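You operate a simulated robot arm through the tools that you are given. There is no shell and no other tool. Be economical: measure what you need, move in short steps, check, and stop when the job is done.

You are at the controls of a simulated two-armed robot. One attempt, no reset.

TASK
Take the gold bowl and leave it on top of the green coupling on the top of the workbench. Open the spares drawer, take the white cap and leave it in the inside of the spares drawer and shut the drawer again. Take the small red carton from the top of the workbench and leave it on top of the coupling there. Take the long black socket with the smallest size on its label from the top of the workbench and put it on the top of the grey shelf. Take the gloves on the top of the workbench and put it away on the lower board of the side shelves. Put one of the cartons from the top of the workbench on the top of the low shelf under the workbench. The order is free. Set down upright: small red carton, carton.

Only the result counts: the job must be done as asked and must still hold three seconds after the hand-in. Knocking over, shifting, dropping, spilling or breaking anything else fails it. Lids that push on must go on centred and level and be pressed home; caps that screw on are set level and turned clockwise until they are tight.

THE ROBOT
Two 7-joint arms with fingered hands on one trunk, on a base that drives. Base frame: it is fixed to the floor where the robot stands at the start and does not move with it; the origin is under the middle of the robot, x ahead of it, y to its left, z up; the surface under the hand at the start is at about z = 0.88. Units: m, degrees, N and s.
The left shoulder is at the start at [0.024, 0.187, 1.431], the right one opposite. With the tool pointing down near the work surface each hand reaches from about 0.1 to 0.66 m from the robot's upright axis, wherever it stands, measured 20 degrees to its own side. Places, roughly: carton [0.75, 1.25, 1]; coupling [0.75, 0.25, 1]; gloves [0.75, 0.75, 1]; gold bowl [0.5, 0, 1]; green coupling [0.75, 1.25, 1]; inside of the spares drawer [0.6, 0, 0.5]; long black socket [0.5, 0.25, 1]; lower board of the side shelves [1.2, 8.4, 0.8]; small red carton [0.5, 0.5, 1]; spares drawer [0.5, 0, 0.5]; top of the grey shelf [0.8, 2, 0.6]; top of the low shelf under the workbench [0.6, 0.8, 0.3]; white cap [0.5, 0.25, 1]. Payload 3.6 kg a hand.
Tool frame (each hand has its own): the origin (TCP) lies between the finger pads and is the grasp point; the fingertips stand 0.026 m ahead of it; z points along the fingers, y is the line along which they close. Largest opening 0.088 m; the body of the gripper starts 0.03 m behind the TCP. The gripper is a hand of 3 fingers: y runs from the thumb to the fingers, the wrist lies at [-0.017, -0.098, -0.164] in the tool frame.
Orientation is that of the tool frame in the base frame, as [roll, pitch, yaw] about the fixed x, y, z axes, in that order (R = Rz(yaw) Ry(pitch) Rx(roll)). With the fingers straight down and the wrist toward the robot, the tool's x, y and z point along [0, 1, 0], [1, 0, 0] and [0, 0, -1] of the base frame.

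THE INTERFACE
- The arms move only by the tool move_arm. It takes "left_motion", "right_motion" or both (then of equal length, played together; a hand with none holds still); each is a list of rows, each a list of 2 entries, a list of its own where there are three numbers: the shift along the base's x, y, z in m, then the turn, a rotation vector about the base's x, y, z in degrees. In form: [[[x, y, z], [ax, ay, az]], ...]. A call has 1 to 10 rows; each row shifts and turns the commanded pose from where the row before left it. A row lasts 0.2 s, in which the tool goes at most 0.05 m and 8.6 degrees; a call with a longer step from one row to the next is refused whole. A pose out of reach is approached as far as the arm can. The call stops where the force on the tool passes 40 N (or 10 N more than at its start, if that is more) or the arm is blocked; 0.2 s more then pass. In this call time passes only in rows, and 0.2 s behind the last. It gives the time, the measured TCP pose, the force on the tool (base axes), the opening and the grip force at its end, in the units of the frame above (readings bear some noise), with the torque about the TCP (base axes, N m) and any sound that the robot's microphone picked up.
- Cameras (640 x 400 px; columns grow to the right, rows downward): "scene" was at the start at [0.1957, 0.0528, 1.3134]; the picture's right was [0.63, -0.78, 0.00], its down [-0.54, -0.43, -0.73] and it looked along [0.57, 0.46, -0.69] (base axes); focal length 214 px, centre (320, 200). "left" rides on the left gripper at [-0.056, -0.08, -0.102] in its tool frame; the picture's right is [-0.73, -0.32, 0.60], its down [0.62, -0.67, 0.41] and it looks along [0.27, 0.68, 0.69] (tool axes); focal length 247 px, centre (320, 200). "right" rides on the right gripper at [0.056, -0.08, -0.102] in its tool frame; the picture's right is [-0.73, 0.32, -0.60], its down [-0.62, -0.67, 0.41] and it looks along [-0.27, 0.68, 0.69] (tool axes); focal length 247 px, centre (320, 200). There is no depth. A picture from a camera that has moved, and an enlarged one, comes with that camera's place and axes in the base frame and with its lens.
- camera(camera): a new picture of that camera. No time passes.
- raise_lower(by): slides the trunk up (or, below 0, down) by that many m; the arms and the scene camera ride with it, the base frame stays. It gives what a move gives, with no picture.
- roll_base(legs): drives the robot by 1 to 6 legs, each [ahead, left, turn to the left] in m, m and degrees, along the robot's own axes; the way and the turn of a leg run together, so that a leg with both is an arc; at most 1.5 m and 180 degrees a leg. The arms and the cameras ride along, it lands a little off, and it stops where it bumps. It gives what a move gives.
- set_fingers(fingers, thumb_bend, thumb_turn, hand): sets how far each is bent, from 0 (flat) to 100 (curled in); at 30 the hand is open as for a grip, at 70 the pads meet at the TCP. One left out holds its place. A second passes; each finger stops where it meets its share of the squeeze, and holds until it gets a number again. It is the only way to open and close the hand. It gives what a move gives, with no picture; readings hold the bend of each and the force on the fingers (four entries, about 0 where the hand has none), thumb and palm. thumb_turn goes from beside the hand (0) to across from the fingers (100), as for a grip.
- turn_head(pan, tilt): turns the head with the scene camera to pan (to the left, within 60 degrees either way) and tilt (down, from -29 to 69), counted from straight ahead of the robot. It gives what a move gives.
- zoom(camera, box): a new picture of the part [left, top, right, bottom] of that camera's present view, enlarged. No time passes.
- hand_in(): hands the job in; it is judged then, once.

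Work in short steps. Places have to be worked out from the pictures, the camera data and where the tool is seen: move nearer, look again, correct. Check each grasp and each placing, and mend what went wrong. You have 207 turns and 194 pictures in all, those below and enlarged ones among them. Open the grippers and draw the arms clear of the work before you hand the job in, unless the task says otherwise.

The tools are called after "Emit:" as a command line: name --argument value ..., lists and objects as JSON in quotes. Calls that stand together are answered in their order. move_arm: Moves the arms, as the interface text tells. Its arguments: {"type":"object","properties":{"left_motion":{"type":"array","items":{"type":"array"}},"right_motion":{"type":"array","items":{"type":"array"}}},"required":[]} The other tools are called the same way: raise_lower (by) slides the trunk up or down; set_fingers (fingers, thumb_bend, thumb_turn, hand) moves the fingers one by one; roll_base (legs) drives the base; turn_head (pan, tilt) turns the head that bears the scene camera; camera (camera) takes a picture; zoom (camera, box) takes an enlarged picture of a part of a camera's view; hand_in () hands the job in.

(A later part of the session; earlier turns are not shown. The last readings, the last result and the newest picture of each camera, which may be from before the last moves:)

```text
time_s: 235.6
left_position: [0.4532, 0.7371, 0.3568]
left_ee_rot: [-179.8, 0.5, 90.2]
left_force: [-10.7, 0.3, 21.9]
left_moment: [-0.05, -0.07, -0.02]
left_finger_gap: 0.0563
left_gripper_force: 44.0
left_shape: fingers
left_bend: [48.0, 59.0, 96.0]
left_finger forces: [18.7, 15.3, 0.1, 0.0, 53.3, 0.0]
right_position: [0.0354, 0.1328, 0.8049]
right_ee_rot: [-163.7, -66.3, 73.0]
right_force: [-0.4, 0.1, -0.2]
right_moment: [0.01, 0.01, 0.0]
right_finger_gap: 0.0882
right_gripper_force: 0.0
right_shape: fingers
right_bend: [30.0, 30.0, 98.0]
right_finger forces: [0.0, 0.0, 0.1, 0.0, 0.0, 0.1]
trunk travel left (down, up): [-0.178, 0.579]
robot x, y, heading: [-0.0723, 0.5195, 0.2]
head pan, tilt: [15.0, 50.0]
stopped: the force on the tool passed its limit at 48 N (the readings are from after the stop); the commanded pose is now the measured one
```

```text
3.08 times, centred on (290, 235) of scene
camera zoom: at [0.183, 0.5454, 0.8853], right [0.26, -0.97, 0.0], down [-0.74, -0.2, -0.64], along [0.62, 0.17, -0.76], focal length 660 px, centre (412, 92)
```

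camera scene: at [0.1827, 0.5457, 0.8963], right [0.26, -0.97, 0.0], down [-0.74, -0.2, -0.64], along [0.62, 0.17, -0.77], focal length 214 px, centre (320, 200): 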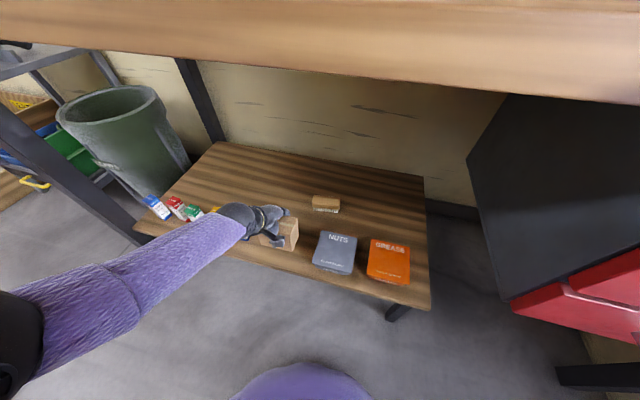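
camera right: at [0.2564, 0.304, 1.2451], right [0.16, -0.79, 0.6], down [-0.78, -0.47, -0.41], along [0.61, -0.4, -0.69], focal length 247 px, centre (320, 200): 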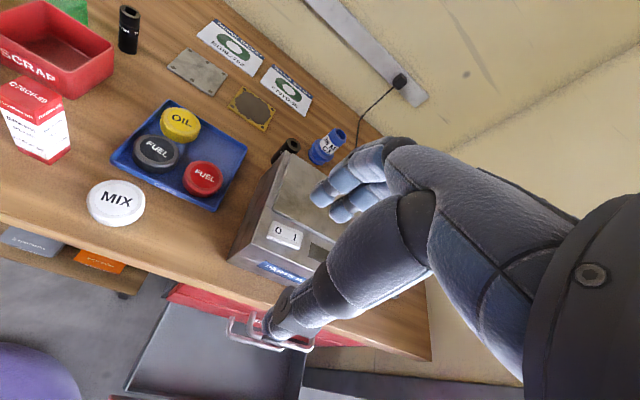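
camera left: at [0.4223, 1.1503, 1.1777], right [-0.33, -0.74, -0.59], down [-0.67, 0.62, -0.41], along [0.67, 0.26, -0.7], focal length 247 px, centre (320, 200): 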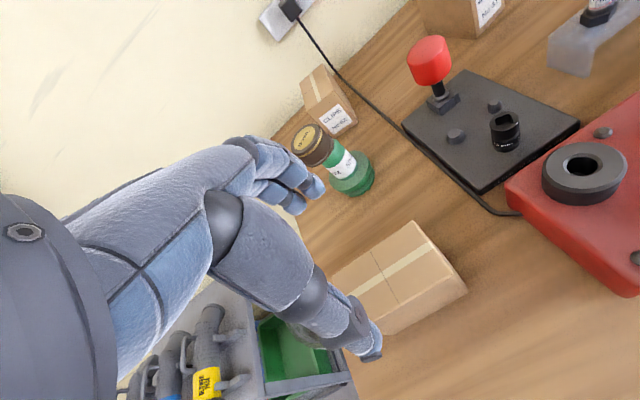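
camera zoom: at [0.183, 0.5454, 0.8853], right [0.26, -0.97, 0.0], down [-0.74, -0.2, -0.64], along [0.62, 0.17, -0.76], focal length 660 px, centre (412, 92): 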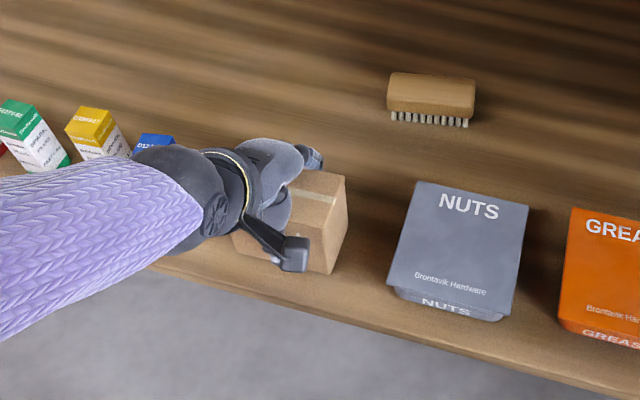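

The carton rests on the shelf, clear of its neighbours. I ease up slightly, open, lift and withdraw.

Emit:
raise_lower --by 0.004

Emit:
set_fingers --hand "left" --fingers 30 --thumb_bend 30

Emit:
raise_lower --by 0.08

Emit:
move_arm --left_motion '[[[-0.03, 0, 0], [0, 0, 0]], [[-0.04, 0, 0], [0, 0, 0]], [[-0.04, 0, 0], [0, 0, 0]], [[-0.04, 0, 0], [0, 0, 0]], [[-0.03, 0, 0], [0, 0, 0]]]'

Emit:
camera --camera "scene"

```text
time_s: 236.1
left_position: [0.4512, 0.7374, 0.3571]
left_ee_rot: [-179.5, 0.5, 90.2]
left_force: [-2.0, 0.8, 0.7]
left_moment: [0.02, -0.06, -0.02]
left_finger_gap: 0.0559
left_gripper_force: 40.2
left_shape: fingers
left_bend: [48.0, 59.0, 96.0]
left_finger forces: [20.3, 16.3, 0.1, 0.1, 43.8, 0.0]
right_position: [0.0367, 0.1331, 0.8086]
right_ee_rot: [-163.4, -66.2, 72.7]
right_force: [-0.2, -0.7, -0.7]
right_moment: [0.02, 0.0, 0.0]
right_finger_gap: 0.0882
right_gripper_force: 0.0
right_shape: fingers
right_bend: [30.0, 30.0, 98.0]
right_finger forces: [0.0, 0.0, 0.1, 0.0, 0.0, 0.0]
trunk travel left (down, up): [-0.182, 0.575]
robot x, y, heading: [-0.0687, 0.5261, -0.2]
head pan, tilt: [15.0, 50.0]
```

```text
time_s: 237.1
left_position: [0.4517, 0.7354, 0.3586]
left_ee_rot: [-179.6, 0.6, 90.2]
left_force: [-0.8, -1.0, 0.3]
left_moment: [0.0, -0.06, -0.01]
left_finger_gap: 0.0881
left_gripper_force: 0.0
left_shape: fingers
left_bend: [30.0, 30.0, 97.0]
left_finger forces: [0.0, 0.0, 0.2, 0.0, 0.6, 0.0]
right_position: [0.0367, 0.134, 0.8103]
right_ee_rot: [-163.6, -66.2, 72.9]
right_force: [0.1, 0.1, 0.5]
right_moment: [0.0, -0.03, -0.02]
right_finger_gap: 0.0879
right_gripper_force: 0.0
right_shape: fingers
right_bend: [30.0, 30.0, 98.0]
right_finger forces: [0.0, 0.0, 0.0, 0.1, 0.0, 0.1]
trunk travel left (down, up): [-0.182, 0.575]
robot x, y, heading: [-0.0684, 0.5248, 0.0]
head pan, tilt: [15.0, 50.0]
```

```text
time_s: 238.3
left_position: [0.4713, 0.7362, 0.4703]
left_ee_rot: [176.4, 0.5, 90.2]
left_force: [-0.1, 0.5, -0.4]
left_moment: [-0.02, 0.02, -0.01]
left_finger_gap: 0.0885
left_gripper_force: 0.0
left_shape: fingers
left_bend: [30.0, 30.0, 97.0]
left_finger forces: [0.0, 0.1, 0.0, 0.0, 0.0, 0.0]
right_position: [0.035, 0.1329, 0.8886]
right_ee_rot: [-163.0, -66.2, 72.4]
right_force: [-0.5, -0.1, 0.3]
right_moment: [0.0, -0.01, 0.0]
right_finger_gap: 0.0879
right_gripper_force: 0.2
right_shape: fingers
right_bend: [30.0, 30.0, 98.0]
right_finger forces: [0.1, 0.0, 0.0, 0.0, 0.1, 0.0]
trunk travel left (down, up): [-0.262, 0.495]
robot x, y, heading: [-0.0679, 0.5207, 0.0]
head pan, tilt: [15.0, 50.0]
```

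```text
time_s: 239.5
left_position: [0.2923, 0.7353, 0.472]
left_ee_rot: [176.4, 0.5, 90.1]
left_force: [1.2, 0.3, 0.2]
left_moment: [0.03, 0.0, -0.03]
left_finger_gap: 0.0882
left_gripper_force: 0.1
left_shape: fingers
left_bend: [30.0, 30.0, 97.0]
left_finger forces: [0.0, 0.0, 0.0, 0.1, 0.0, 0.0]
right_position: [0.0349, 0.1338, 0.8888]
right_ee_rot: [-163.5, -66.2, 72.9]
right_force: [0.0, -0.1, 0.4]
right_moment: [0.01, 0.0, -0.01]
right_finger_gap: 0.0881
right_gripper_force: 0.1
right_shape: fingers
right_bend: [30.0, 30.0, 98.0]
right_finger forces: [0.1, 0.0, 0.0, 0.0, 0.0, 0.1]
trunk travel left (down, up): [-0.262, 0.495]
robot x, y, heading: [-0.0691, 0.5237, 0.1]
head pan, tilt: [15.0, 50.0]
```

```text
44 pictures are left
camera scene: at [0.1681, 0.5456, 0.9769], right [0.26, -0.97, 0.0], down [-0.74, -0.2, -0.64], along [0.62, 0.17, -0.77], focal length 214 px, centre (320, 200)
```

scene: 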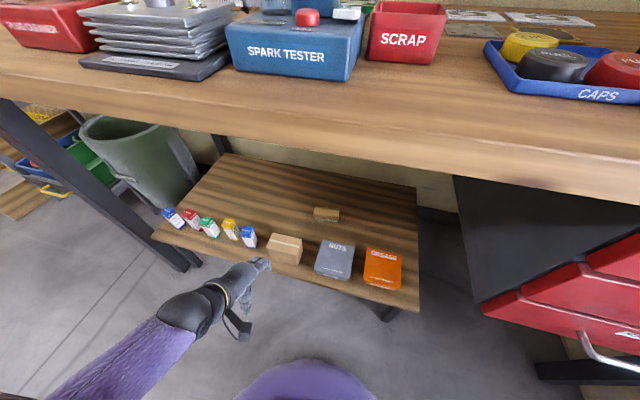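

The carton stands on the low shelf. Now the gloves: I retract, raise the trunk and move to face them.

Emit:
move_arm --left_motion '[[[-0.04, 0, 0], [3, 0, 0]], [[-0.02, 0, 0.03], [0, 0, 0]]]'

Emit:
raise_lower --by 0.36

Emit:
move_arm --left_motion '[[[0, -0.01, 0.045], [0, 0, 0]], [[0, -0.01, 0.045], [0, 0, 0]], [[0, -0.01, 0.045], [0, 0, 0]], [[0, 0, 0.045], [0, 0, 0]], [[0.02, 0, 0.04], [0, 0, 0]], [[0.03, 0, 0.03], [0, 0, 0]]]'

Emit:
roll_base --legs '[[0.11, -0.15, 0]]'

Emit:
camera --camera "scene"

```text
time_s: 240.1
left_position: [0.2365, 0.7461, 0.5026]
left_ee_rot: [175.9, -3.7, 89.7]
left_force: [-0.3, 0.2, 0.1]
left_moment: [0.0, -0.01, 0.06]
left_finger_gap: 0.0884
left_gripper_force: 0.0
left_shape: fingers
left_bend: [30.0, 30.0, 98.0]
left_finger forces: [0.0, 0.1, 0.0, 0.0, 0.1, 0.0]
right_position: [0.0353, 0.1329, 0.8887]
right_ee_rot: [-163.4, -66.3, 72.8]
right_force: [-0.6, 0.8, 0.1]
right_moment: [0.01, -0.01, 0.01]
right_finger_gap: 0.0882
right_gripper_force: 0.2
right_shape: fingers
right_bend: [30.0, 30.0, 98.0]
right_finger forces: [0.1, 0.1, 0.0, 0.0, 0.1, 0.1]
trunk travel left (down, up): [-0.262, 0.495]
robot x, y, heading: [-0.0679, 0.526, -0.0]
head pan, tilt: [15.0, 50.0]
```

```text
time_s: 243.6
left_position: [0.2262, 0.7474, 0.8592]
left_ee_rot: [176.8, -3.7, 89.8]
left_force: [0.2, 0.0, -0.2]
left_moment: [0.0, 0.0, -0.01]
left_finger_gap: 0.0883
left_gripper_force: 0.1
left_shape: fingers
left_bend: [30.0, 30.0, 98.0]
left_finger forces: [0.0, 0.1, 0.0, 0.1, 0.1, 0.0]
right_position: [0.0362, 0.1332, 1.2484]
right_ee_rot: [-163.5, -66.3, 72.8]
right_force: [-0.6, 0.0, 0.5]
right_moment: [0.02, 0.0, 0.02]
right_finger_gap: 0.0879
right_gripper_force: 0.0
right_shape: fingers
right_bend: [30.0, 30.0, 98.0]
right_finger forces: [0.1, 0.0, 0.0, 0.0, 0.1, 0.1]
trunk travel left (down, up): [-0.622, 0.135]
robot x, y, heading: [-0.0671, 0.5244, 0.2]
head pan, tilt: [15.0, 50.0]
```

```text
time_s: 245.0
left_position: [0.2662, 0.743, 1.0921]
left_ee_rot: [177.9, -10.3, 87.2]
left_force: [0.9, -0.9, -0.3]
left_moment: [-0.03, -0.03, 0.0]
left_finger_gap: 0.0884
left_gripper_force: 0.0
left_shape: fingers
left_bend: [30.0, 30.0, 98.0]
left_finger forces: [0.0, 0.0, 0.1, 0.0, 0.0, 0.0]
right_position: [0.0376, 0.134, 1.249]
right_ee_rot: [-163.2, -66.1, 72.7]
right_force: [0.3, 0.4, 0.4]
right_moment: [0.01, 0.0, -0.02]
right_finger_gap: 0.0882
right_gripper_force: 0.1
right_shape: fingers
right_bend: [30.0, 30.0, 98.0]
right_finger forces: [0.0, 0.0, 0.0, 0.0, 0.0, 0.1]
trunk travel left (down, up): [-0.622, 0.135]
robot x, y, heading: [-0.0711, 0.5211, 0.2]
head pan, tilt: [15.0, 50.0]
stopped in row 6 (left hand): the arm was blocked; the commanded pose is now the measured one
```

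```text
time_s: 246.5
left_position: [0.3756, 0.5898, 1.092]
left_ee_rot: [178.1, -10.3, 87.1]
left_force: [0.8, -0.5, 0.4]
left_moment: [0.01, 0.05, 0.0]
left_finger_gap: 0.0883
left_gripper_force: 0.1
left_shape: fingers
left_bend: [30.0, 30.0, 98.0]
left_finger forces: [0.1, 0.0, 0.1, 0.1, 0.0, 0.0]
right_position: [0.1454, -0.0183, 1.2489]
right_ee_rot: [-163.2, -66.1, 72.3]
right_force: [-0.5, 0.7, -0.2]
right_moment: [0.01, 0.01, 0.0]
right_finger_gap: 0.0881
right_gripper_force: 0.1
right_shape: fingers
right_bend: [30.0, 30.0, 98.0]
right_finger forces: [0.1, 0.0, 0.0, 0.0, 0.0, 0.0]
trunk travel left (down, up): [-0.622, 0.135]
robot x, y, heading: [0.0385, 0.3709, 0.3]
head pan, tilt: [15.0, 50.0]
```

```text
43 pictures are left
camera scene: at [0.2457, 0.3931, 1.3551], right [0.26, -0.97, 0.0], down [-0.74, -0.2, -0.64], along [0.62, 0.17, -0.77], focal length 214 px, centre (320, 200)
```

scene: 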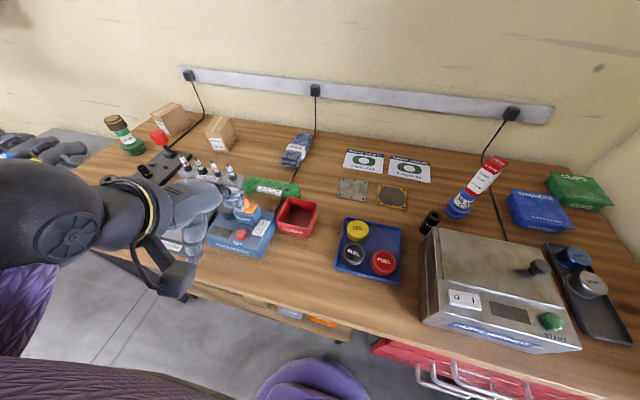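

I zoom in on the gloves.

Emit:
zoom --camera "scene" --box '[250, 110, 350, 200]'

```text
4.44 times, centred on (300, 155) of scene
camera zoom: at [0.2457, 0.3931, 1.3551], right [0.26, -0.97, 0.0], down [-0.74, -0.2, -0.64], along [0.62, 0.17, -0.77], focal length 953 px, centre (409, 400)
```

zoom: 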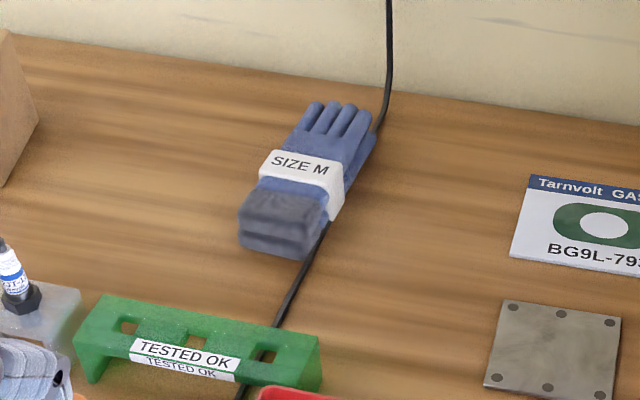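

Gloves: x 0.745–0.90, y≈0.632, about 0.055 wide, 0.037 thick, lying along x. I'll grip across their width near the "SIZE M" band with yaw ~30°. First the base goes closer, then the hand goes up, level and turned.

Emit:
roll_base --legs '[[0.055, 0.08, 0]]'

Emit:
move_arm --left_motion '[[[0, 0, 0.03], [-5.1, 1.2, 0]], [[0.0, 0, 0.03], [-5.1, 1.2, 0]], [[0.02, 0, 0.03], [0, 0, -8.2]], [[0.03, 0, 0.03], [0, 0, -8.2]], [[0.03, 0, 0.02], [0, 0, -8.2]], [[0.04, 0, 0], [0, 0, -8.2]], [[0.04, 0, 0], [0, 0, -8.2]], [[0.04, 0, 0], [0, 0, -8.2]], [[0.04, 0, 0], [0, 0, -8.2]]]'

```text
time_s: 247.7
left_position: [0.4307, 0.6719, 1.0924]
left_ee_rot: [178.0, -10.2, 87.1]
left_force: [0.1, 0.5, -0.2]
left_moment: [0.0, 0.0, 0.01]
left_finger_gap: 0.0884
left_gripper_force: 0.0
left_shape: fingers
left_bend: [30.0, 30.0, 98.0]
left_finger forces: [0.0, 0.0, 0.0, 0.0, 0.0, 0.0]
right_position: [0.2009, 0.0653, 1.2498]
right_ee_rot: [-163.2, -66.1, 72.3]
right_force: [0.3, 0.1, 0.4]
right_moment: [0.0, -0.01, 0.01]
right_finger_gap: 0.0881
right_gripper_force: 0.1
right_shape: fingers
right_bend: [30.0, 30.0, 98.0]
right_finger forces: [0.0, 0.1, 0.1, 0.0, 0.1, 0.0]
trunk travel left (down, up): [-0.622, 0.135]
robot x, y, heading: [0.0979, 0.4596, -0.0]
head pan, tilt: [15.0, 50.0]
```

```text
time_s: 249.7
left_position: [0.6739, 0.671, 1.2328]
left_ee_rot: [179.8, 0.1, 29.5]
left_force: [1.0, 1.4, 0.4]
left_moment: [0.02, -0.01, 0.01]
left_finger_gap: 0.0884
left_gripper_force: 0.1
left_shape: fingers
left_bend: [30.0, 30.0, 98.0]
left_finger forces: [0.0, 0.1, 0.1, 0.1, 0.0, 0.0]
right_position: [0.2016, 0.0649, 1.2486]
right_ee_rot: [-162.9, -66.3, 72.0]
right_force: [-0.5, -0.4, -0.9]
right_moment: [0.0, 0.0, 0.01]
right_finger_gap: 0.0879
right_gripper_force: 0.1
right_shape: fingers
right_bend: [30.0, 30.0, 98.0]
right_finger forces: [0.0, 0.1, 0.0, 0.0, 0.0, 0.1]
trunk travel left (down, up): [-0.622, 0.135]
robot x, y, heading: [0.0966, 0.4551, -0.2]
head pan, tilt: [15.0, 50.0]
```

Now lower the trunk 0.18 m and move over the gloves.

Emit:
raise_lower --by -0.18

Emit:
move_arm --left_motion '[[[0.04, -0.012, 0], [0, 0, 0]], [[0.04, -0.013, 0], [0, 0, 0]], [[0.036, -0.014, 0], [0, 0, 0]]]'

Emit:
camera --camera "left"

Emit:
camera --camera "scene"

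```text
time_s: 251.7
left_position: [0.6685, 0.6728, 1.0528]
left_ee_rot: [179.8, 0.0, 29.6]
left_force: [-0.2, -0.1, 0.1]
left_moment: [-0.02, -0.03, 0.02]
left_finger_gap: 0.0886
left_gripper_force: 0.1
left_shape: fingers
left_bend: [30.0, 30.0, 98.0]
left_finger forces: [0.0, 0.1, 0.1, 0.0, 0.0, 0.2]
right_position: [0.2001, 0.0661, 1.0694]
right_ee_rot: [-163.3, -66.2, 72.5]
right_force: [0.1, 0.3, 0.2]
right_moment: [-0.03, 0.01, -0.01]
right_finger_gap: 0.0882
right_gripper_force: 0.1
right_shape: fingers
right_bend: [30.0, 30.0, 98.0]
right_finger forces: [0.1, 0.1, 0.0, 0.0, 0.0, 0.0]
trunk travel left (down, up): [-0.442, 0.315]
robot x, y, heading: [0.0959, 0.4544, 0.1]
head pan, tilt: [15.0, 50.0]
```

```text
time_s: 252.5
left_position: [0.7626, 0.6335, 1.0504]
left_ee_rot: [179.7, -0.1, 29.5]
left_force: [0.3, 0.0, 0.1]
left_moment: [0.0, 0.04, 0.0]
left_finger_gap: 0.0887
left_gripper_force: 0.1
left_shape: fingers
left_bend: [30.0, 30.0, 98.0]
left_finger forces: [0.0, 0.0, 0.1, 0.0, 0.0, 0.0]
left hand out of reach, approached as far as the arm can: row 3
right_position: [0.2011, 0.0653, 1.0697]
right_ee_rot: [-163.3, -66.0, 72.5]
right_force: [0.3, 0.4, 0.4]
right_moment: [0.0, 0.03, 0.01]
right_finger_gap: 0.0883
right_gripper_force: 0.0
right_shape: fingers
right_bend: [30.0, 30.0, 98.0]
right_finger forces: [0.1, 0.1, 0.0, 0.0, 0.1, 0.1]
trunk travel left (down, up): [-0.442, 0.315]
robot x, y, heading: [0.0948, 0.454, -0.3]
head pan, tilt: [15.0, 50.0]
```

```text
41 pictures are left
camera left: at [0.6745, 0.6764, 1.1516], right [-0.8, -0.09, -0.6], down [0.22, 0.88, -0.41], along [0.57, -0.46, -0.68], focal length 247 px, centre (320, 200)
```

left: 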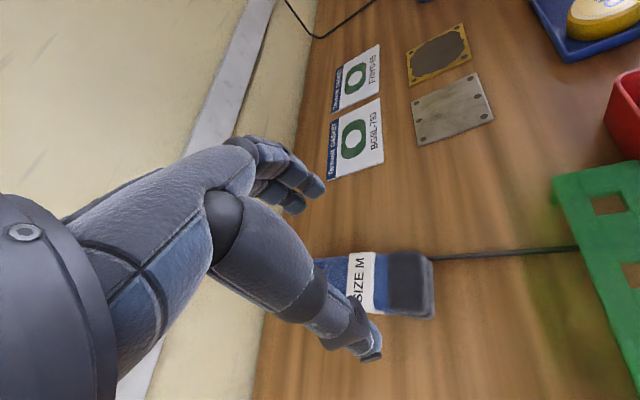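

```text
40 pictures are left
camera scene: at [0.3098, 0.4767, 1.1699], right [0.26, -0.97, 0.0], down [-0.74, -0.2, -0.64], along [0.62, 0.17, -0.77], focal length 214 px, centre (320, 200)
```

scene: 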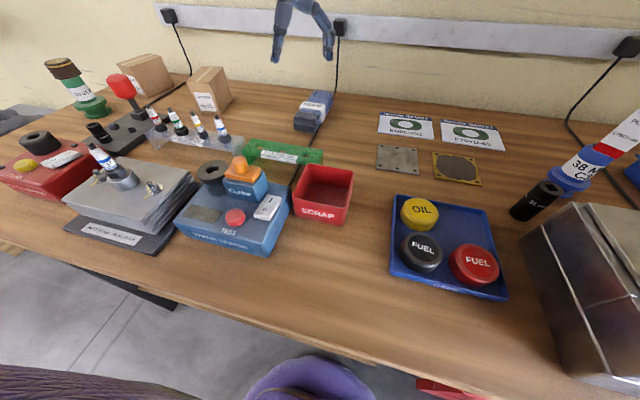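

Gloves confirmed at y≈0.633, band near x 0.80. I lower the trunk another 0.1 m and then go on forward and down.

Emit:
raise_lower --by -0.09

Emit:
move_arm --left_motion '[[[0.02, 0, -0.01], [0, 0, 0]], [[0.005, 0, -0.02], [0, 0, 0]]]'

Emit:
camera --camera "left"

```text
time_s: 253.7
left_position: [0.7611, 0.6343, 0.9611]
left_ee_rot: [180.0, 0.1, 29.5]
left_force: [0.8, -0.2, 0.6]
left_moment: [0.0, -0.02, -0.01]
left_finger_gap: 0.0885
left_gripper_force: 0.1
left_shape: fingers
left_bend: [30.0, 30.0, 98.0]
left_finger forces: [0.0, 0.0, 0.0, 0.0, 0.0, 0.1]
right_position: [0.1997, 0.0654, 0.9796]
right_ee_rot: [-163.4, -66.2, 72.6]
right_force: [-0.1, 0.3, 1.1]
right_moment: [0.0, 0.01, -0.02]
right_finger_gap: 0.0882
right_gripper_force: 0.0
right_shape: fingers
right_bend: [30.0, 30.0, 98.0]
right_finger forces: [0.0, 0.1, 0.1, 0.0, 0.1, 0.0]
trunk travel left (down, up): [-0.352, 0.405]
robot x, y, heading: [0.0946, 0.4553, -0.0]
head pan, tilt: [15.0, 50.0]
```

```text
time_s: 254.3
left_position: [0.7737, 0.633, 0.932]
left_ee_rot: [179.9, 0.1, 29.7]
left_force: [0.4, -0.3, 0.2]
left_moment: [-0.01, -0.02, -0.03]
left_finger_gap: 0.089
left_gripper_force: 0.1
left_shape: fingers
left_bend: [30.0, 30.0, 98.0]
left_finger forces: [0.0, 0.6, 0.0, 0.0, 0.0, 0.0]
left hand out of reach, approached as far as the arm can: row 1, 2
right_position: [0.2005, 0.0643, 0.9799]
right_ee_rot: [-163.3, -66.2, 72.4]
right_force: [-0.7, 0.4, -0.3]
right_moment: [0.03, 0.0, -0.03]
right_finger_gap: 0.0881
right_gripper_force: 0.0
right_shape: fingers
right_bend: [30.0, 30.0, 98.0]
right_finger forces: [0.1, 0.1, 0.0, 0.1, 0.0, 0.0]
trunk travel left (down, up): [-0.352, 0.405]
robot x, y, heading: [0.0957, 0.4498, 0.0]
head pan, tilt: [15.0, 50.0]
```

```text
39 pictures are left
camera left: at [0.6861, 0.6769, 1.0337], right [-0.8, -0.09, -0.6], down [0.21, 0.88, -0.41], along [0.57, -0.46, -0.69], focal length 247 px, centre (320, 200)
```

left: 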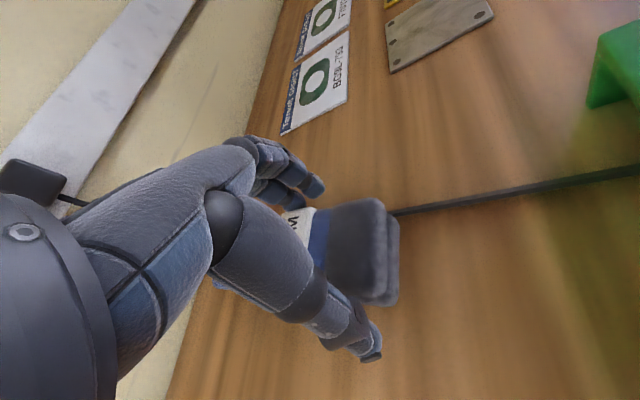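

Aligned over the near part of the gloves. I lower with the trunk to grip height and close.

Emit:
raise_lower --by -0.021

Emit:
set_fingers --hand "left" --fingers 60 --thumb_bend 60

Emit:
raise_lower --by 0.08

Emit:
camera --camera "left"

```text
time_s: 255.0
left_position: [0.7739, 0.6332, 0.9101]
left_ee_rot: [179.9, 0.1, 29.6]
left_force: [-0.5, -0.5, -0.4]
left_moment: [0.03, 0.01, -0.02]
left_finger_gap: 0.0893
left_gripper_force: 0.1
left_shape: fingers
left_bend: [30.0, 29.0, 98.0]
left_finger forces: [0.0, 0.6, 0.0, 0.1, 0.3, 0.1]
right_position: [0.1992, 0.0645, 0.9577]
right_ee_rot: [-163.3, -66.2, 72.4]
right_force: [0.6, 0.2, 0.4]
right_moment: [-0.03, 0.04, 0.0]
right_finger_gap: 0.0879
right_gripper_force: 0.0
right_shape: fingers
right_bend: [30.0, 30.0, 98.0]
right_finger forces: [0.0, 0.0, 0.0, 0.0, 0.0, 0.1]
trunk travel left (down, up): [-0.331, 0.426]
robot x, y, heading: [0.0977, 0.4521, -0.1]
head pan, tilt: [15.0, 50.0]
```

```text
time_s: 256.0
left_position: [0.7746, 0.6327, 0.9123]
left_ee_rot: [179.8, 0.0, 29.5]
left_force: [0.5, 1.2, 9.5]
left_moment: [-0.31, -0.23, -0.27]
left_finger_gap: 0.0697
left_gripper_force: 25.1
left_shape: fingers
left_bend: [42.0, 47.0, 94.0]
left_finger forces: [0.1, 24.6, 0.0, 0.0, 25.7, 0.0]
right_position: [0.1998, 0.0644, 0.9581]
right_ee_rot: [-163.5, -66.3, 72.6]
right_force: [0.5, -0.3, 0.0]
right_moment: [0.0, 0.02, -0.01]
right_finger_gap: 0.088
right_gripper_force: 0.0
right_shape: fingers
right_bend: [30.0, 30.0, 98.0]
right_finger forces: [0.1, 0.0, 0.1, 0.0, 0.1, 0.0]
trunk travel left (down, up): [-0.331, 0.426]
robot x, y, heading: [0.1, 0.4554, 0.0]
head pan, tilt: [15.0, 50.0]
```

```text
time_s: 257.2
left_position: [0.7716, 0.633, 1.0068]
left_ee_rot: [179.3, -1.1, 29.5]
left_force: [0.9, -0.1, -2.1]
left_moment: [-0.06, 0.07, 0.0]
left_finger_gap: 0.0552
left_gripper_force: 15.4
left_shape: fingers
left_bend: [49.0, 50.0, 94.0]
left_finger forces: [1.6, 13.4, 0.0, 0.0, 14.7, 0.0]
right_position: [0.2004, 0.0647, 1.038]
right_ee_rot: [-163.2, -66.1, 72.3]
right_force: [-0.1, 0.0, -0.2]
right_moment: [0.05, -0.01, -0.01]
right_finger_gap: 0.0883
right_gripper_force: 0.0
right_shape: fingers
right_bend: [30.0, 30.0, 98.0]
right_finger forces: [0.1, 0.0, 0.0, 0.0, 0.1, 0.1]
trunk travel left (down, up): [-0.411, 0.346]
robot x, y, heading: [0.0953, 0.4555, -0.2]
head pan, tilt: [15.0, 50.0]
```

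```text
38 pictures are left
camera left: at [0.6798, 0.676, 1.1055], right [-0.78, -0.09, -0.62], down [0.22, 0.89, -0.41], along [0.58, -0.46, -0.67], focal length 247 px, centre (320, 200)
```

left: 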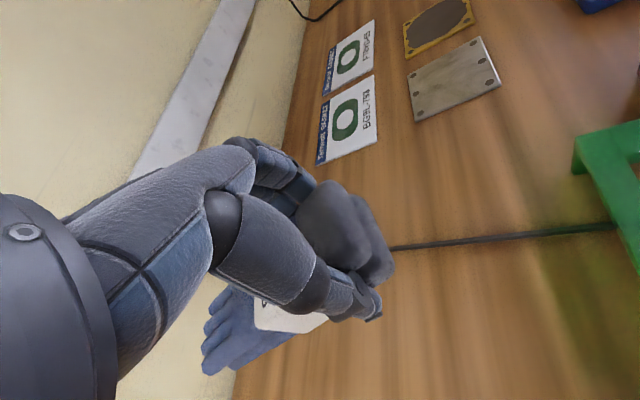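

The gloves are lifted. I tighten the grip, raise further and draw them in.

Emit:
set_fingers --hand "left" --fingers 68 --thumb_bend 68

Emit:
raise_lower --by 0.22

Emit:
move_arm --left_motion '[[[-0.04, 0, 0.01], [0, 0, 0]], [[-0.045, 0, 0], [0, 0, 0]], [[-0.045, 0, 0], [0, 0, 0]], [[-0.045, 0, 0], [0, 0, 0]], [[-0.045, 0, 0], [0, 0, 0]]]'

Emit:
camera --camera "scene"

```text
time_s: 258.2
left_position: [0.7713, 0.6331, 1.0075]
left_ee_rot: [179.2, -1.2, 29.6]
left_force: [0.3, -1.1, -0.5]
left_moment: [-0.05, 0.06, 0.01]
left_finger_gap: 0.0539
left_gripper_force: 25.9
left_shape: fingers
left_bend: [51.0, 50.0, 94.0]
left_finger forces: [6.2, 19.1, 0.0, 0.0, 25.2, 0.1]
right_position: [0.2004, 0.0655, 1.0392]
right_ee_rot: [-162.9, -66.2, 72.2]
right_force: [-0.3, -0.4, 0.4]
right_moment: [0.01, -0.01, 0.01]
right_finger_gap: 0.0879
right_gripper_force: 0.1
right_shape: fingers
right_bend: [30.0, 30.0, 98.0]
right_finger forces: [0.1, 0.0, 0.1, 0.1, 0.0, 0.1]
trunk travel left (down, up): [-0.411, 0.346]
robot x, y, heading: [0.0927, 0.4529, -0.0]
head pan, tilt: [15.0, 50.0]
```

```text
time_s: 260.5
left_position: [0.7619, 0.6323, 1.2602]
left_ee_rot: [177.9, -3.8, 29.6]
left_force: [0.3, -0.2, -0.5]
left_moment: [-0.03, 0.07, 0.01]
left_finger_gap: 0.0536
left_gripper_force: 24.9
left_shape: fingers
left_bend: [51.0, 50.0, 94.0]
left_finger forces: [6.4, 19.0, 0.0, 0.0, 25.2, 0.1]
right_position: [0.1999, 0.0637, 1.2577]
right_ee_rot: [-163.4, -66.3, 72.5]
right_force: [0.2, 0.7, -0.4]
right_moment: [-0.04, -0.03, 0.02]
right_finger_gap: 0.088
right_gripper_force: 0.1
right_shape: fingers
right_bend: [30.0, 30.0, 98.0]
right_finger forces: [0.0, 0.0, 0.1, 0.0, 0.0, 0.0]
trunk travel left (down, up): [-0.631, 0.126]
robot x, y, heading: [0.0935, 0.4568, -0.1]
head pan, tilt: [15.0, 50.0]
```

```text
time_s: 261.7
left_position: [0.5407, 0.6332, 1.2707]
left_ee_rot: [177.8, -3.7, 29.6]
left_force: [0.0, 0.3, -1.4]
left_moment: [-0.01, 0.04, 0.01]
left_finger_gap: 0.0539
left_gripper_force: 24.9
left_shape: fingers
left_bend: [51.0, 51.0, 93.0]
left_finger forces: [8.1, 17.2, 0.0, 0.1, 25.3, 0.0]
right_position: [0.1981, 0.0643, 1.2596]
right_ee_rot: [-163.6, -66.2, 72.8]
right_force: [0.3, -0.4, -0.5]
right_moment: [0.0, -0.01, -0.01]
right_finger_gap: 0.0881
right_gripper_force: 0.1
right_shape: fingers
right_bend: [30.0, 30.0, 98.0]
right_finger forces: [0.0, 0.1, 0.0, 0.0, 0.1, 0.1]
trunk travel left (down, up): [-0.631, 0.126]
robot x, y, heading: [0.0946, 0.4556, 0.2]
head pan, tilt: [15.0, 50.0]
```

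```text
37 pictures are left
camera scene: at [0.2999, 0.4765, 1.3644], right [0.26, -0.97, 0.0], down [-0.74, -0.2, -0.64], along [0.62, 0.17, -0.77], focal length 214 px, centre (320, 200)
```

scene: 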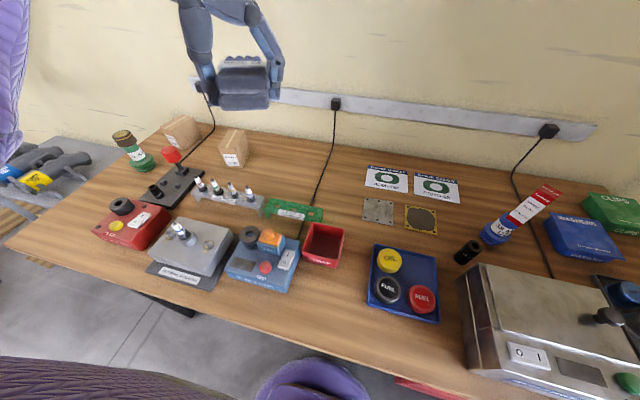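

Gloves are held well. I back off from the bench, drive left, turn to face along the room (+y) and look at the way to the side shelves.

Emit:
roll_base --legs '[[-0.15, 0, 0], [0, 0.75, 0], [0, 0, 90]]'

Emit:
turn_head --pan 0 --tilt 20

Emit:
camera --camera "scene"

```text
time_s: 270.6
left_position: [-0.2377, 1.6499, 1.2698]
left_ee_rot: [177.8, -3.8, 120.4]
left_force: [0.5, 0.7, -1.1]
left_moment: [-0.05, -0.06, 0.05]
left_finger_gap: 0.0537
left_gripper_force: 25.2
left_shape: fingers
left_bend: [51.0, 51.0, 93.0]
left_finger forces: [8.5, 16.7, 0.0, 0.0, 24.9, 0.0]
right_position: [0.336, 1.3125, 1.2575]
right_ee_rot: [-163.4, -66.2, 163.2]
right_force: [-0.4, 1.0, 0.7]
right_moment: [0.0, 0.03, -0.03]
right_finger_gap: 0.0883
right_gripper_force: 0.1
right_shape: fingers
right_bend: [30.0, 30.0, 98.0]
right_finger forces: [0.0, 0.0, 0.0, 0.1, 0.0, 0.0]
trunk travel left (down, up): [-0.631, 0.126]
robot x, y, heading: [-0.0576, 1.203, 90.5]
head pan, tilt: [15.0, 50.0]
```

```text
time_s: 271.6
left_position: [-0.2371, 1.6487, 1.2697]
left_ee_rot: [177.7, -3.8, 120.3]
left_force: [0.2, 0.6, -1.1]
left_moment: [-0.06, -0.01, -0.03]
left_finger_gap: 0.0536
left_gripper_force: 25.3
left_shape: fingers
left_bend: [51.0, 51.0, 93.0]
left_finger forces: [8.3, 16.7, 0.0, 0.0, 25.0, 0.0]
right_position: [0.3342, 1.3125, 1.2572]
right_ee_rot: [-163.4, -66.2, 163.3]
right_force: [-0.8, 0.2, 0.2]
right_moment: [-0.01, 0.0, 0.01]
right_finger_gap: 0.0879
right_gripper_force: 0.2
right_shape: fingers
right_bend: [30.0, 30.0, 98.0]
right_finger forces: [0.0, 0.0, 0.1, 0.1, 0.1, 0.0]
trunk travel left (down, up): [-0.631, 0.126]
robot x, y, heading: [-0.0522, 1.2039, 90.4]
head pan, tilt: [0.0, 20.0]
```

```text
36 pictures are left
camera scene: at [-0.0579, 1.4296, 1.4098], right [1.0, 0.01, 0.0], down [0.0, -0.34, -0.94], along [-0.01, 0.94, -0.34], focal length 214 px, centre (320, 200)
```

scene: 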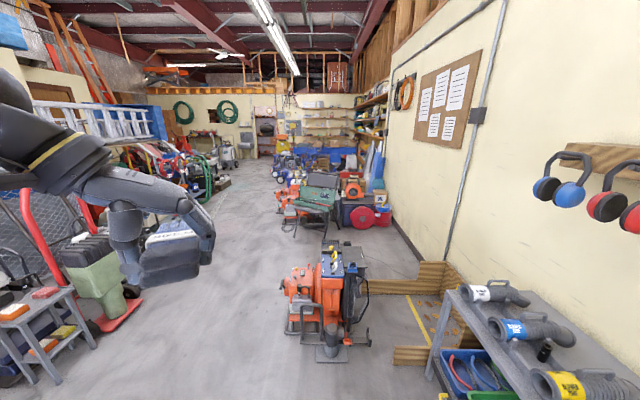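

I zoom in on the far region to plan the route to the side shelves.

Emit:
zoom --camera "scene" --box '[230, 70, 420, 250]'

```text
2.22 times, centred on (325, 160) of scene
camera zoom: at [-0.0579, 1.4296, 1.4098], right [1.0, 0.01, 0.0], down [0.0, -0.34, -0.94], along [-0.01, 0.94, -0.34], focal length 477 px, centre (309, 289)
```

zoom: 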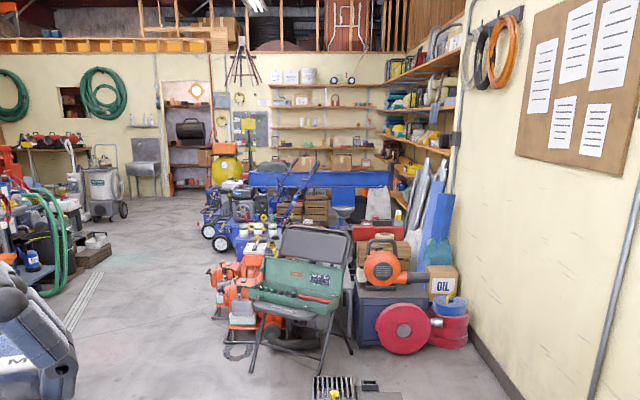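

The aisle passes left of the orange machine at about x = -0.95. I drive diagonally into it and then forward in stages.

Emit:
roll_base --legs '[[0.45, 0.9, 0], [1.5, 0, 0], [1.2, 0.1, 0]]'

Emit:
camera --camera "scene"

```text
time_s: 289.6
left_position: [-1.3048, 4.8101, 1.2707]
left_ee_rot: [177.7, -3.9, 120.9]
left_force: [-1.0, 0.8, -1.5]
left_moment: [-0.06, -0.04, -0.01]
left_finger_gap: 0.0539
left_gripper_force: 24.7
left_shape: fingers
left_bend: [51.0, 51.0, 93.0]
left_finger forces: [8.4, 16.7, 0.1, 0.1, 25.0, 0.0]
right_position: [-0.7308, 4.4781, 1.2577]
right_ee_rot: [-163.3, -66.2, 163.7]
right_force: [0.9, -0.7, -0.2]
right_moment: [0.02, 0.0, 0.03]
right_finger_gap: 0.0881
right_gripper_force: 0.2
right_shape: fingers
right_bend: [30.0, 30.0, 98.0]
right_finger forces: [0.0, 0.0, 0.0, 0.1, 0.0, 0.0]
trunk travel left (down, up): [-0.631, 0.126]
robot x, y, heading: [-1.1201, 4.3701, 91.0]
head pan, tilt: [0.0, 20.0]
```

```text
34 pictures are left
camera scene: at [-1.1233, 4.5924, 1.4098], right [1.0, 0.02, 0.0], down [0.01, -0.34, -0.94], along [-0.02, 0.94, -0.34], focal length 214 px, centre (320, 200)
```

scene: 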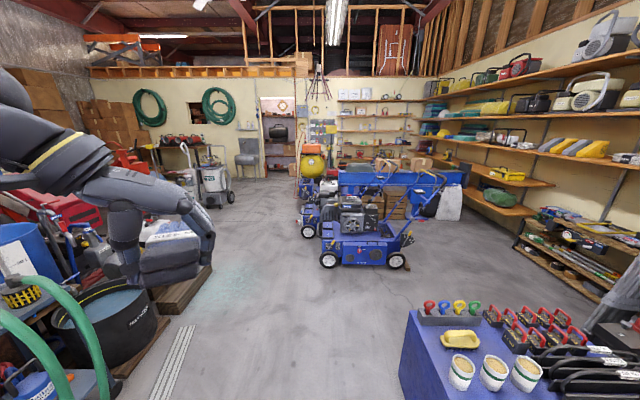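

The side shelves are on the right wall ahead. I zoom in on them.

Emit:
zoom --camera "scene" --box '[400, 60, 640, 310]'

```text
1.60 times, centred on (520, 185) of scene
camera zoom: at [-1.1233, 4.5924, 1.4098], right [1.0, 0.02, 0.0], down [0.01, -0.34, -0.94], along [-0.02, 0.94, -0.34], focal length 343 px, centre (0, 224)
```

zoom: 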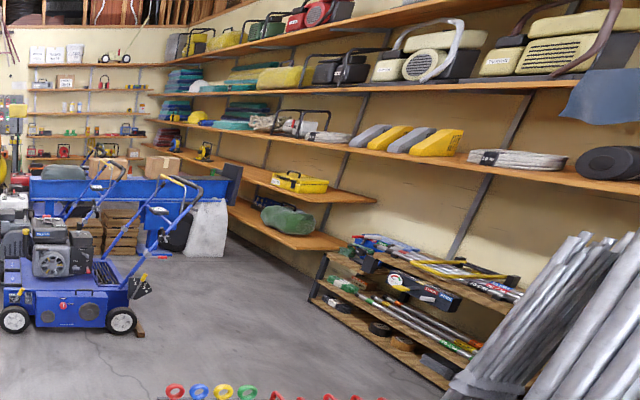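

I pass left of the table, then turn right between it and the mower; I move in stages.

Emit:
roll_base --legs '[[0, 0.17, 0], [1.38, 0, 0], [0, -1.0, 0]]'

Emit:
turn_head --pan -35 --tilt 25

Emit:
camera --camera "scene"

```text
time_s: 302.2
left_position: [-0.5663, 6.2268, 1.2699]
left_ee_rot: [177.8, -3.7, 122.6]
left_force: [0.0, 1.0, -1.4]
left_moment: [-0.04, -0.01, 0.01]
left_finger_gap: 0.0534
left_gripper_force: 25.6
left_shape: fingers
left_bend: [51.0, 51.0, 93.0]
left_finger forces: [8.5, 16.6, 0.0, 0.0, 25.0, 0.1]
right_position: [0.0208, 5.9148, 1.2578]
right_ee_rot: [-163.6, -66.2, 165.7]
right_force: [0.1, -0.4, 0.1]
right_moment: [-0.01, -0.03, -0.01]
right_finger_gap: 0.088
right_gripper_force: 0.1
right_shape: fingers
right_bend: [30.0, 30.0, 98.0]
right_finger forces: [0.0, 0.0, 0.0, 0.1, 0.1, 0.0]
trunk travel left (down, up): [-0.631, 0.126]
robot x, y, heading: [-0.3652, 5.7905, 92.9]
head pan, tilt: [0.0, 20.0]
```

```text
time_s: 303.2
left_position: [-0.5655, 6.2254, 1.2709]
left_ee_rot: [177.8, -3.8, 122.7]
left_force: [-0.1, 0.3, -1.0]
left_moment: [-0.02, 0.01, 0.0]
left_finger_gap: 0.0537
left_gripper_force: 25.5
left_shape: fingers
left_bend: [51.0, 51.0, 93.0]
left_finger forces: [8.4, 16.5, 0.1, 0.1, 24.9, 0.1]
right_position: [0.0209, 5.9152, 1.2574]
right_ee_rot: [-163.3, -66.3, 165.4]
right_force: [-0.1, -0.8, -0.1]
right_moment: [0.0, -0.07, 0.02]
right_finger_gap: 0.0882
right_gripper_force: 0.0
right_shape: fingers
right_bend: [30.0, 30.0, 98.0]
right_finger forces: [0.0, 0.1, 0.1, 0.0, 0.1, 0.0]
trunk travel left (down, up): [-0.631, 0.126]
robot x, y, heading: [-0.3651, 5.7901, 93.0]
head pan, tilt: [-35.0, 25.0]
```

```text
32 pictures are left
camera scene: at [-0.3239, 6.0011, 1.4018], right [0.85, -0.53, 0.0], down [-0.22, -0.36, -0.91], along [0.48, 0.77, -0.42], focal length 214 px, centre (320, 200)
```

scene: 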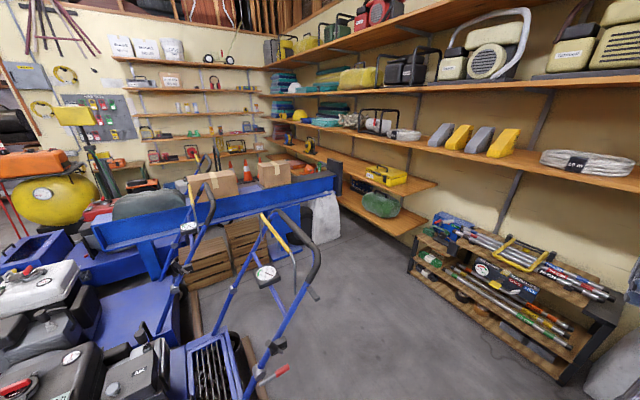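

The wooden board with the yellow toolbox is at z≈0.75 (x 0.92–1.45, y 6.95–9), which fits the given place of the lower board. I drive round to in front of it and look closely.

Emit:
roll_base --legs '[[0.04, -0.8, 0], [0.65, 0, 0]]'

Emit:
turn_head --pan -40 --tilt 35

Emit:
camera --camera "scene"

```text
time_s: 307.5
left_position: [0.2285, 6.3117, 1.2704]
left_ee_rot: [177.9, -3.6, 122.1]
left_force: [0.0, 0.2, -0.5]
left_moment: [-0.09, 0.02, 0.01]
left_finger_gap: 0.0538
left_gripper_force: 25.0
left_shape: fingers
left_bend: [51.0, 51.0, 93.0]
left_finger forces: [8.5, 16.6, 0.0, 0.1, 25.0, 0.0]
right_position: [0.8113, 5.9963, 1.2583]
right_ee_rot: [-163.4, -66.2, 165.0]
right_force: [0.5, -0.7, 0.7]
right_moment: [0.02, -0.02, -0.03]
right_finger_gap: 0.0882
right_gripper_force: 0.1
right_shape: fingers
right_bend: [30.0, 30.0, 98.0]
right_finger forces: [0.1, 0.1, 0.0, 0.0, 0.0, 0.0]
trunk travel left (down, up): [-0.631, 0.126]
robot x, y, heading: [0.4289, 5.8719, 92.7]
head pan, tilt: [-35.0, 25.0]
stopped in leg 1: the robot was blocked; the commanded pose is now the measured one
```

```text
time_s: 308.2
left_position: [0.2276, 6.3106, 1.2697]
left_ee_rot: [177.8, -3.6, 122.2]
left_force: [0.4, 0.3, -0.9]
left_moment: [-0.04, -0.08, 0.01]
left_finger_gap: 0.0536
left_gripper_force: 25.0
left_shape: fingers
left_bend: [51.0, 51.0, 93.0]
left_finger forces: [8.6, 16.6, 0.0, 0.0, 24.9, 0.0]
right_position: [0.811, 5.9953, 1.2582]
right_ee_rot: [-163.4, -66.1, 165.1]
right_force: [0.4, -0.1, -0.5]
right_moment: [0.0, -0.01, 0.0]
right_finger_gap: 0.0883
right_gripper_force: 0.1
right_shape: fingers
right_bend: [30.0, 30.0, 98.0]
right_finger forces: [0.0, 0.0, 0.1, 0.0, 0.0, 0.0]
trunk travel left (down, up): [-0.631, 0.126]
robot x, y, heading: [0.427, 5.8734, 92.7]
head pan, tilt: [-40.0, 35.0]
```

```text
31 pictures are left
camera scene: at [0.4718, 6.0759, 1.3861], right [0.79, -0.61, 0.0], down [-0.35, -0.46, -0.82], along [0.5, 0.65, -0.57], focal length 214 px, centre (320, 200)
```

scene: 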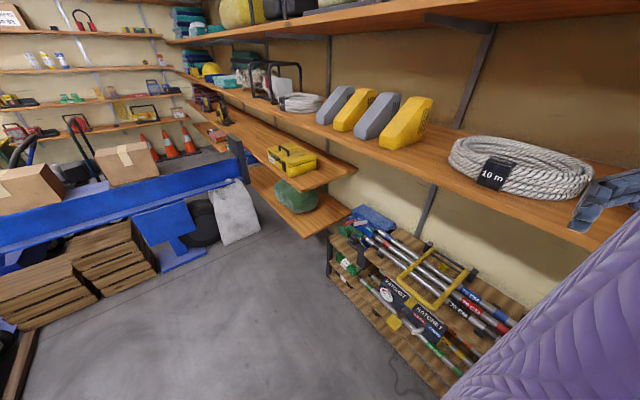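

My right wrist touched the upper long board's edge (nothing looks disturbed). I shift away from it and turn to face the shelves.

Emit:
roll_base --legs '[[0, 0.12, 0], [0, 0, -92.5], [0.0, 0.9, 0]]'

Emit:
turn_head --pan 10 --tilt 30

Emit:
camera --camera "scene"

```text
time_s: 317.7
left_position: [0.7346, 6.954, 1.2696]
left_ee_rot: [177.9, -3.7, 30.8]
left_force: [-0.5, -0.7, -1.4]
left_moment: [-0.05, 0.06, -0.01]
left_finger_gap: 0.0535
left_gripper_force: 25.0
left_shape: fingers
left_bend: [51.0, 51.0, 93.0]
left_finger forces: [8.9, 16.1, 0.1, 0.0, 24.8, 0.1]
right_position: [0.4037, 6.3796, 1.2579]
right_ee_rot: [-163.3, -66.2, 73.6]
right_force: [-0.6, -0.2, 1.6]
right_moment: [0.0, -0.03, 0.0]
right_finger_gap: 0.088
right_gripper_force: 0.1
right_shape: fingers
right_bend: [30.0, 30.0, 98.0]
right_finger forces: [0.1, 0.1, 0.0, 0.0, 0.0, 0.1]
trunk travel left (down, up): [-0.631, 0.126]
robot x, y, heading: [0.2936, 6.7673, 1.0]
head pan, tilt: [-40.0, 35.0]
```

```text
time_s: 318.9
left_position: [0.7341, 6.9552, 1.2698]
left_ee_rot: [177.8, -3.7, 30.7]
left_force: [-0.1, 0.2, -1.7]
left_moment: [-0.01, 0.06, 0.03]
left_finger_gap: 0.0537
left_gripper_force: 24.7
left_shape: fingers
left_bend: [51.0, 51.0, 93.0]
left_finger forces: [8.9, 16.1, 0.0, 0.0, 24.9, 0.1]
right_position: [0.4031, 6.3794, 1.2584]
right_ee_rot: [-163.5, -66.2, 73.8]
right_force: [-0.7, 0.1, -0.5]
right_moment: [0.04, 0.01, 0.05]
right_finger_gap: 0.0883
right_gripper_force: 0.1
right_shape: fingers
right_bend: [30.0, 30.0, 98.0]
right_finger forces: [0.0, 0.0, 0.0, 0.0, 0.0, 0.0]
trunk travel left (down, up): [-0.631, 0.126]
robot x, y, heading: [0.2915, 6.767, 1.2]
head pan, tilt: [10.0, 30.0]
```

```text
30 pictures are left
camera scene: at [0.5105, 6.7892, 1.3938], right [0.19, -0.98, 0.0], down [-0.49, -0.1, -0.87], along [0.85, 0.17, -0.5], focal length 214 px, centre (320, 200)
```

scene: 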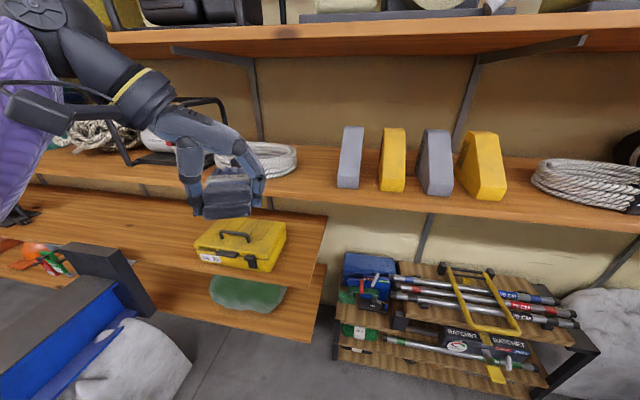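

Clear view: the board's free end (y 6.93–7.10) beside the toolbox takes the gloves, under a long board at z≈1.13. I lower the trunk, level the hand and turn it to yaw ~8°.

Emit:
raise_lower --by -0.33

Emit:
move_arm --left_motion '[[[0, 0.01, 0], [0, 4.3, 0]], [[0, 0.01, -0.02], [0, 0, -7.5]], [[0, 0.01, -0.03], [0, 0, -7.5]], [[0, 0.0, -0.03], [0, 0, -7.5]], [[0, 0.0, -0.02], [0, 0, 0]]]'

Emit:
camera --camera "scene"

```text
time_s: 322.1
left_position: [0.733, 6.9557, 0.94]
left_ee_rot: [177.8, -3.8, 30.7]
left_force: [-0.1, 0.2, -0.9]
left_moment: [-0.03, 0.03, 0.01]
left_finger_gap: 0.0535
left_gripper_force: 24.5
left_shape: fingers
left_bend: [52.0, 51.0, 93.0]
left_finger forces: [8.9, 16.0, 0.0, 0.0, 25.0, 0.0]
right_position: [0.4034, 6.379, 0.9282]
right_ee_rot: [-163.5, -66.2, 73.8]
right_force: [0.1, 0.2, -0.4]
right_moment: [-0.02, 0.03, 0.01]
right_finger_gap: 0.0877
right_gripper_force: 0.0
right_shape: fingers
right_bend: [30.0, 30.0, 98.0]
right_finger forces: [0.1, 0.1, 0.0, 0.1, 0.1, 0.1]
trunk travel left (down, up): [-0.301, 0.456]
robot x, y, heading: [0.2945, 6.7674, 1.4]
head pan, tilt: [10.0, 30.0]
```

```text
time_s: 323.3
left_position: [0.7335, 6.9844, 0.8416]
left_ee_rot: [179.9, 0.1, 8.0]
left_force: [-1.0, 0.2, -1.7]
left_moment: [0.01, 0.07, -0.01]
left_finger_gap: 0.0536
left_gripper_force: 24.3
left_shape: fingers
left_bend: [52.0, 51.0, 93.0]
left_finger forces: [9.0, 15.9, 0.0, 0.0, 24.9, 0.0]
right_position: [0.4026, 6.3789, 0.9287]
right_ee_rot: [-163.4, -66.1, 73.6]
right_force: [0.5, -0.6, -0.4]
right_moment: [0.03, 0.0, 0.02]
right_finger_gap: 0.0882
right_gripper_force: 0.0
right_shape: fingers
right_bend: [30.0, 30.0, 98.0]
right_finger forces: [0.1, 0.0, 0.0, 0.0, 0.0, 0.1]
trunk travel left (down, up): [-0.301, 0.456]
robot x, y, heading: [0.2896, 6.7706, 1.2]
head pan, tilt: [10.0, 30.0]
```

```text
29 pictures are left
camera scene: at [0.5365, 6.7898, 1.0488], right [0.19, -0.98, 0.0], down [-0.49, -0.1, -0.87], along [0.85, 0.17, -0.5], focal length 214 px, centre (320, 200)
```

scene: 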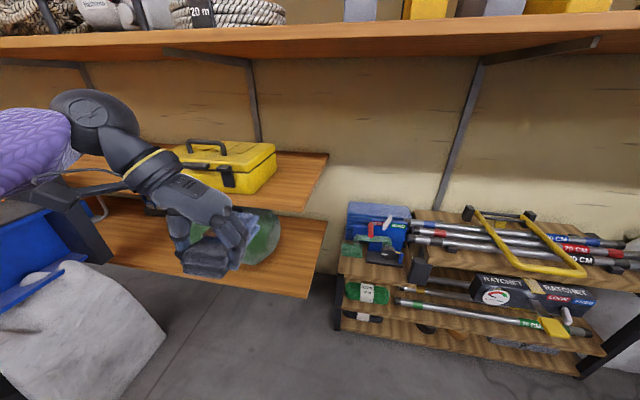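

Heights work: the gloves are above the board's level and the wrist stays below the upper board. I roll forward 0.18 m, then lower slightly.

Emit:
roll_base --legs '[[0.17, 0, 0]]'

Emit:
move_arm --left_motion '[[[0, 0, -0.025], [0, 0, 0]], [[0.02, 0, -0.01], [0, 0, 0]]]'

Emit:
camera --camera "scene"

```text
time_s: 324.8
left_position: [0.9047, 6.9895, 0.8398]
left_ee_rot: [179.9, 0.0, 8.4]
left_force: [0.3, -0.4, -0.7]
left_moment: [0.01, 0.09, 0.0]
left_finger_gap: 0.0535
left_gripper_force: 24.6
left_shape: fingers
left_bend: [52.0, 51.0, 93.0]
left_finger forces: [9.1, 16.0, 0.0, 0.0, 24.8, 0.0]
right_position: [0.5754, 6.3839, 0.928]
right_ee_rot: [-163.3, -66.2, 73.7]
right_force: [-0.1, 0.9, 0.4]
right_moment: [0.03, 0.02, -0.01]
right_finger_gap: 0.0882
right_gripper_force: 0.0
right_shape: fingers
right_bend: [30.0, 30.0, 98.0]
right_finger forces: [0.1, 0.1, 0.1, 0.0, 0.0, 0.0]
trunk travel left (down, up): [-0.301, 0.456]
robot x, y, heading: [0.4602, 6.773, 1.5]
head pan, tilt: [10.0, 30.0]
```

```text
time_s: 325.4
left_position: [0.9243, 6.9898, 0.8071]
left_ee_rot: [180.0, -0.1, 8.3]
left_force: [-0.5, -0.8, 2.3]
left_moment: [-0.01, -0.27, -0.01]
left_finger_gap: 0.0542
left_gripper_force: 24.6
left_shape: fingers
left_bend: [52.0, 51.0, 94.0]
left_finger forces: [7.1, 17.2, 0.0, 0.1, 24.6, 0.0]
right_position: [0.5739, 6.3837, 0.9282]
right_ee_rot: [-163.4, -66.3, 73.9]
right_force: [1.0, -0.1, -0.1]
right_moment: [0.04, -0.02, 0.01]
right_finger_gap: 0.0878
right_gripper_force: 0.0
right_shape: fingers
right_bend: [30.0, 30.0, 98.0]
right_finger forces: [0.0, 0.1, 0.1, 0.0, 0.1, 0.0]
trunk travel left (down, up): [-0.301, 0.456]
robot x, y, heading: [0.4622, 6.7736, 1.5]
head pan, tilt: [10.0, 30.0]
```

```text
28 pictures are left
camera scene: at [0.7058, 6.7943, 1.0489], right [0.2, -0.98, 0.0], down [-0.49, -0.1, -0.87], along [0.85, 0.17, -0.5], focal length 214 px, centre (320, 200)
```

scene: 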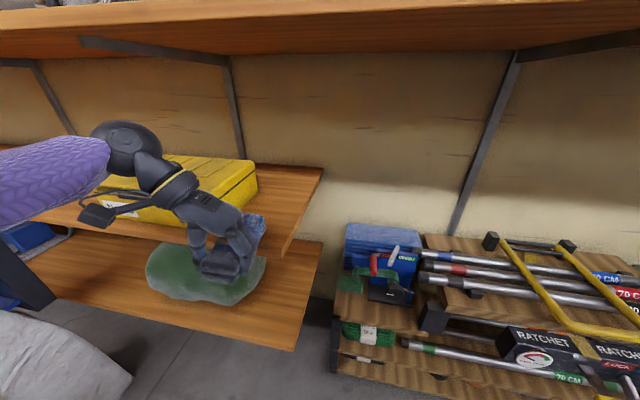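

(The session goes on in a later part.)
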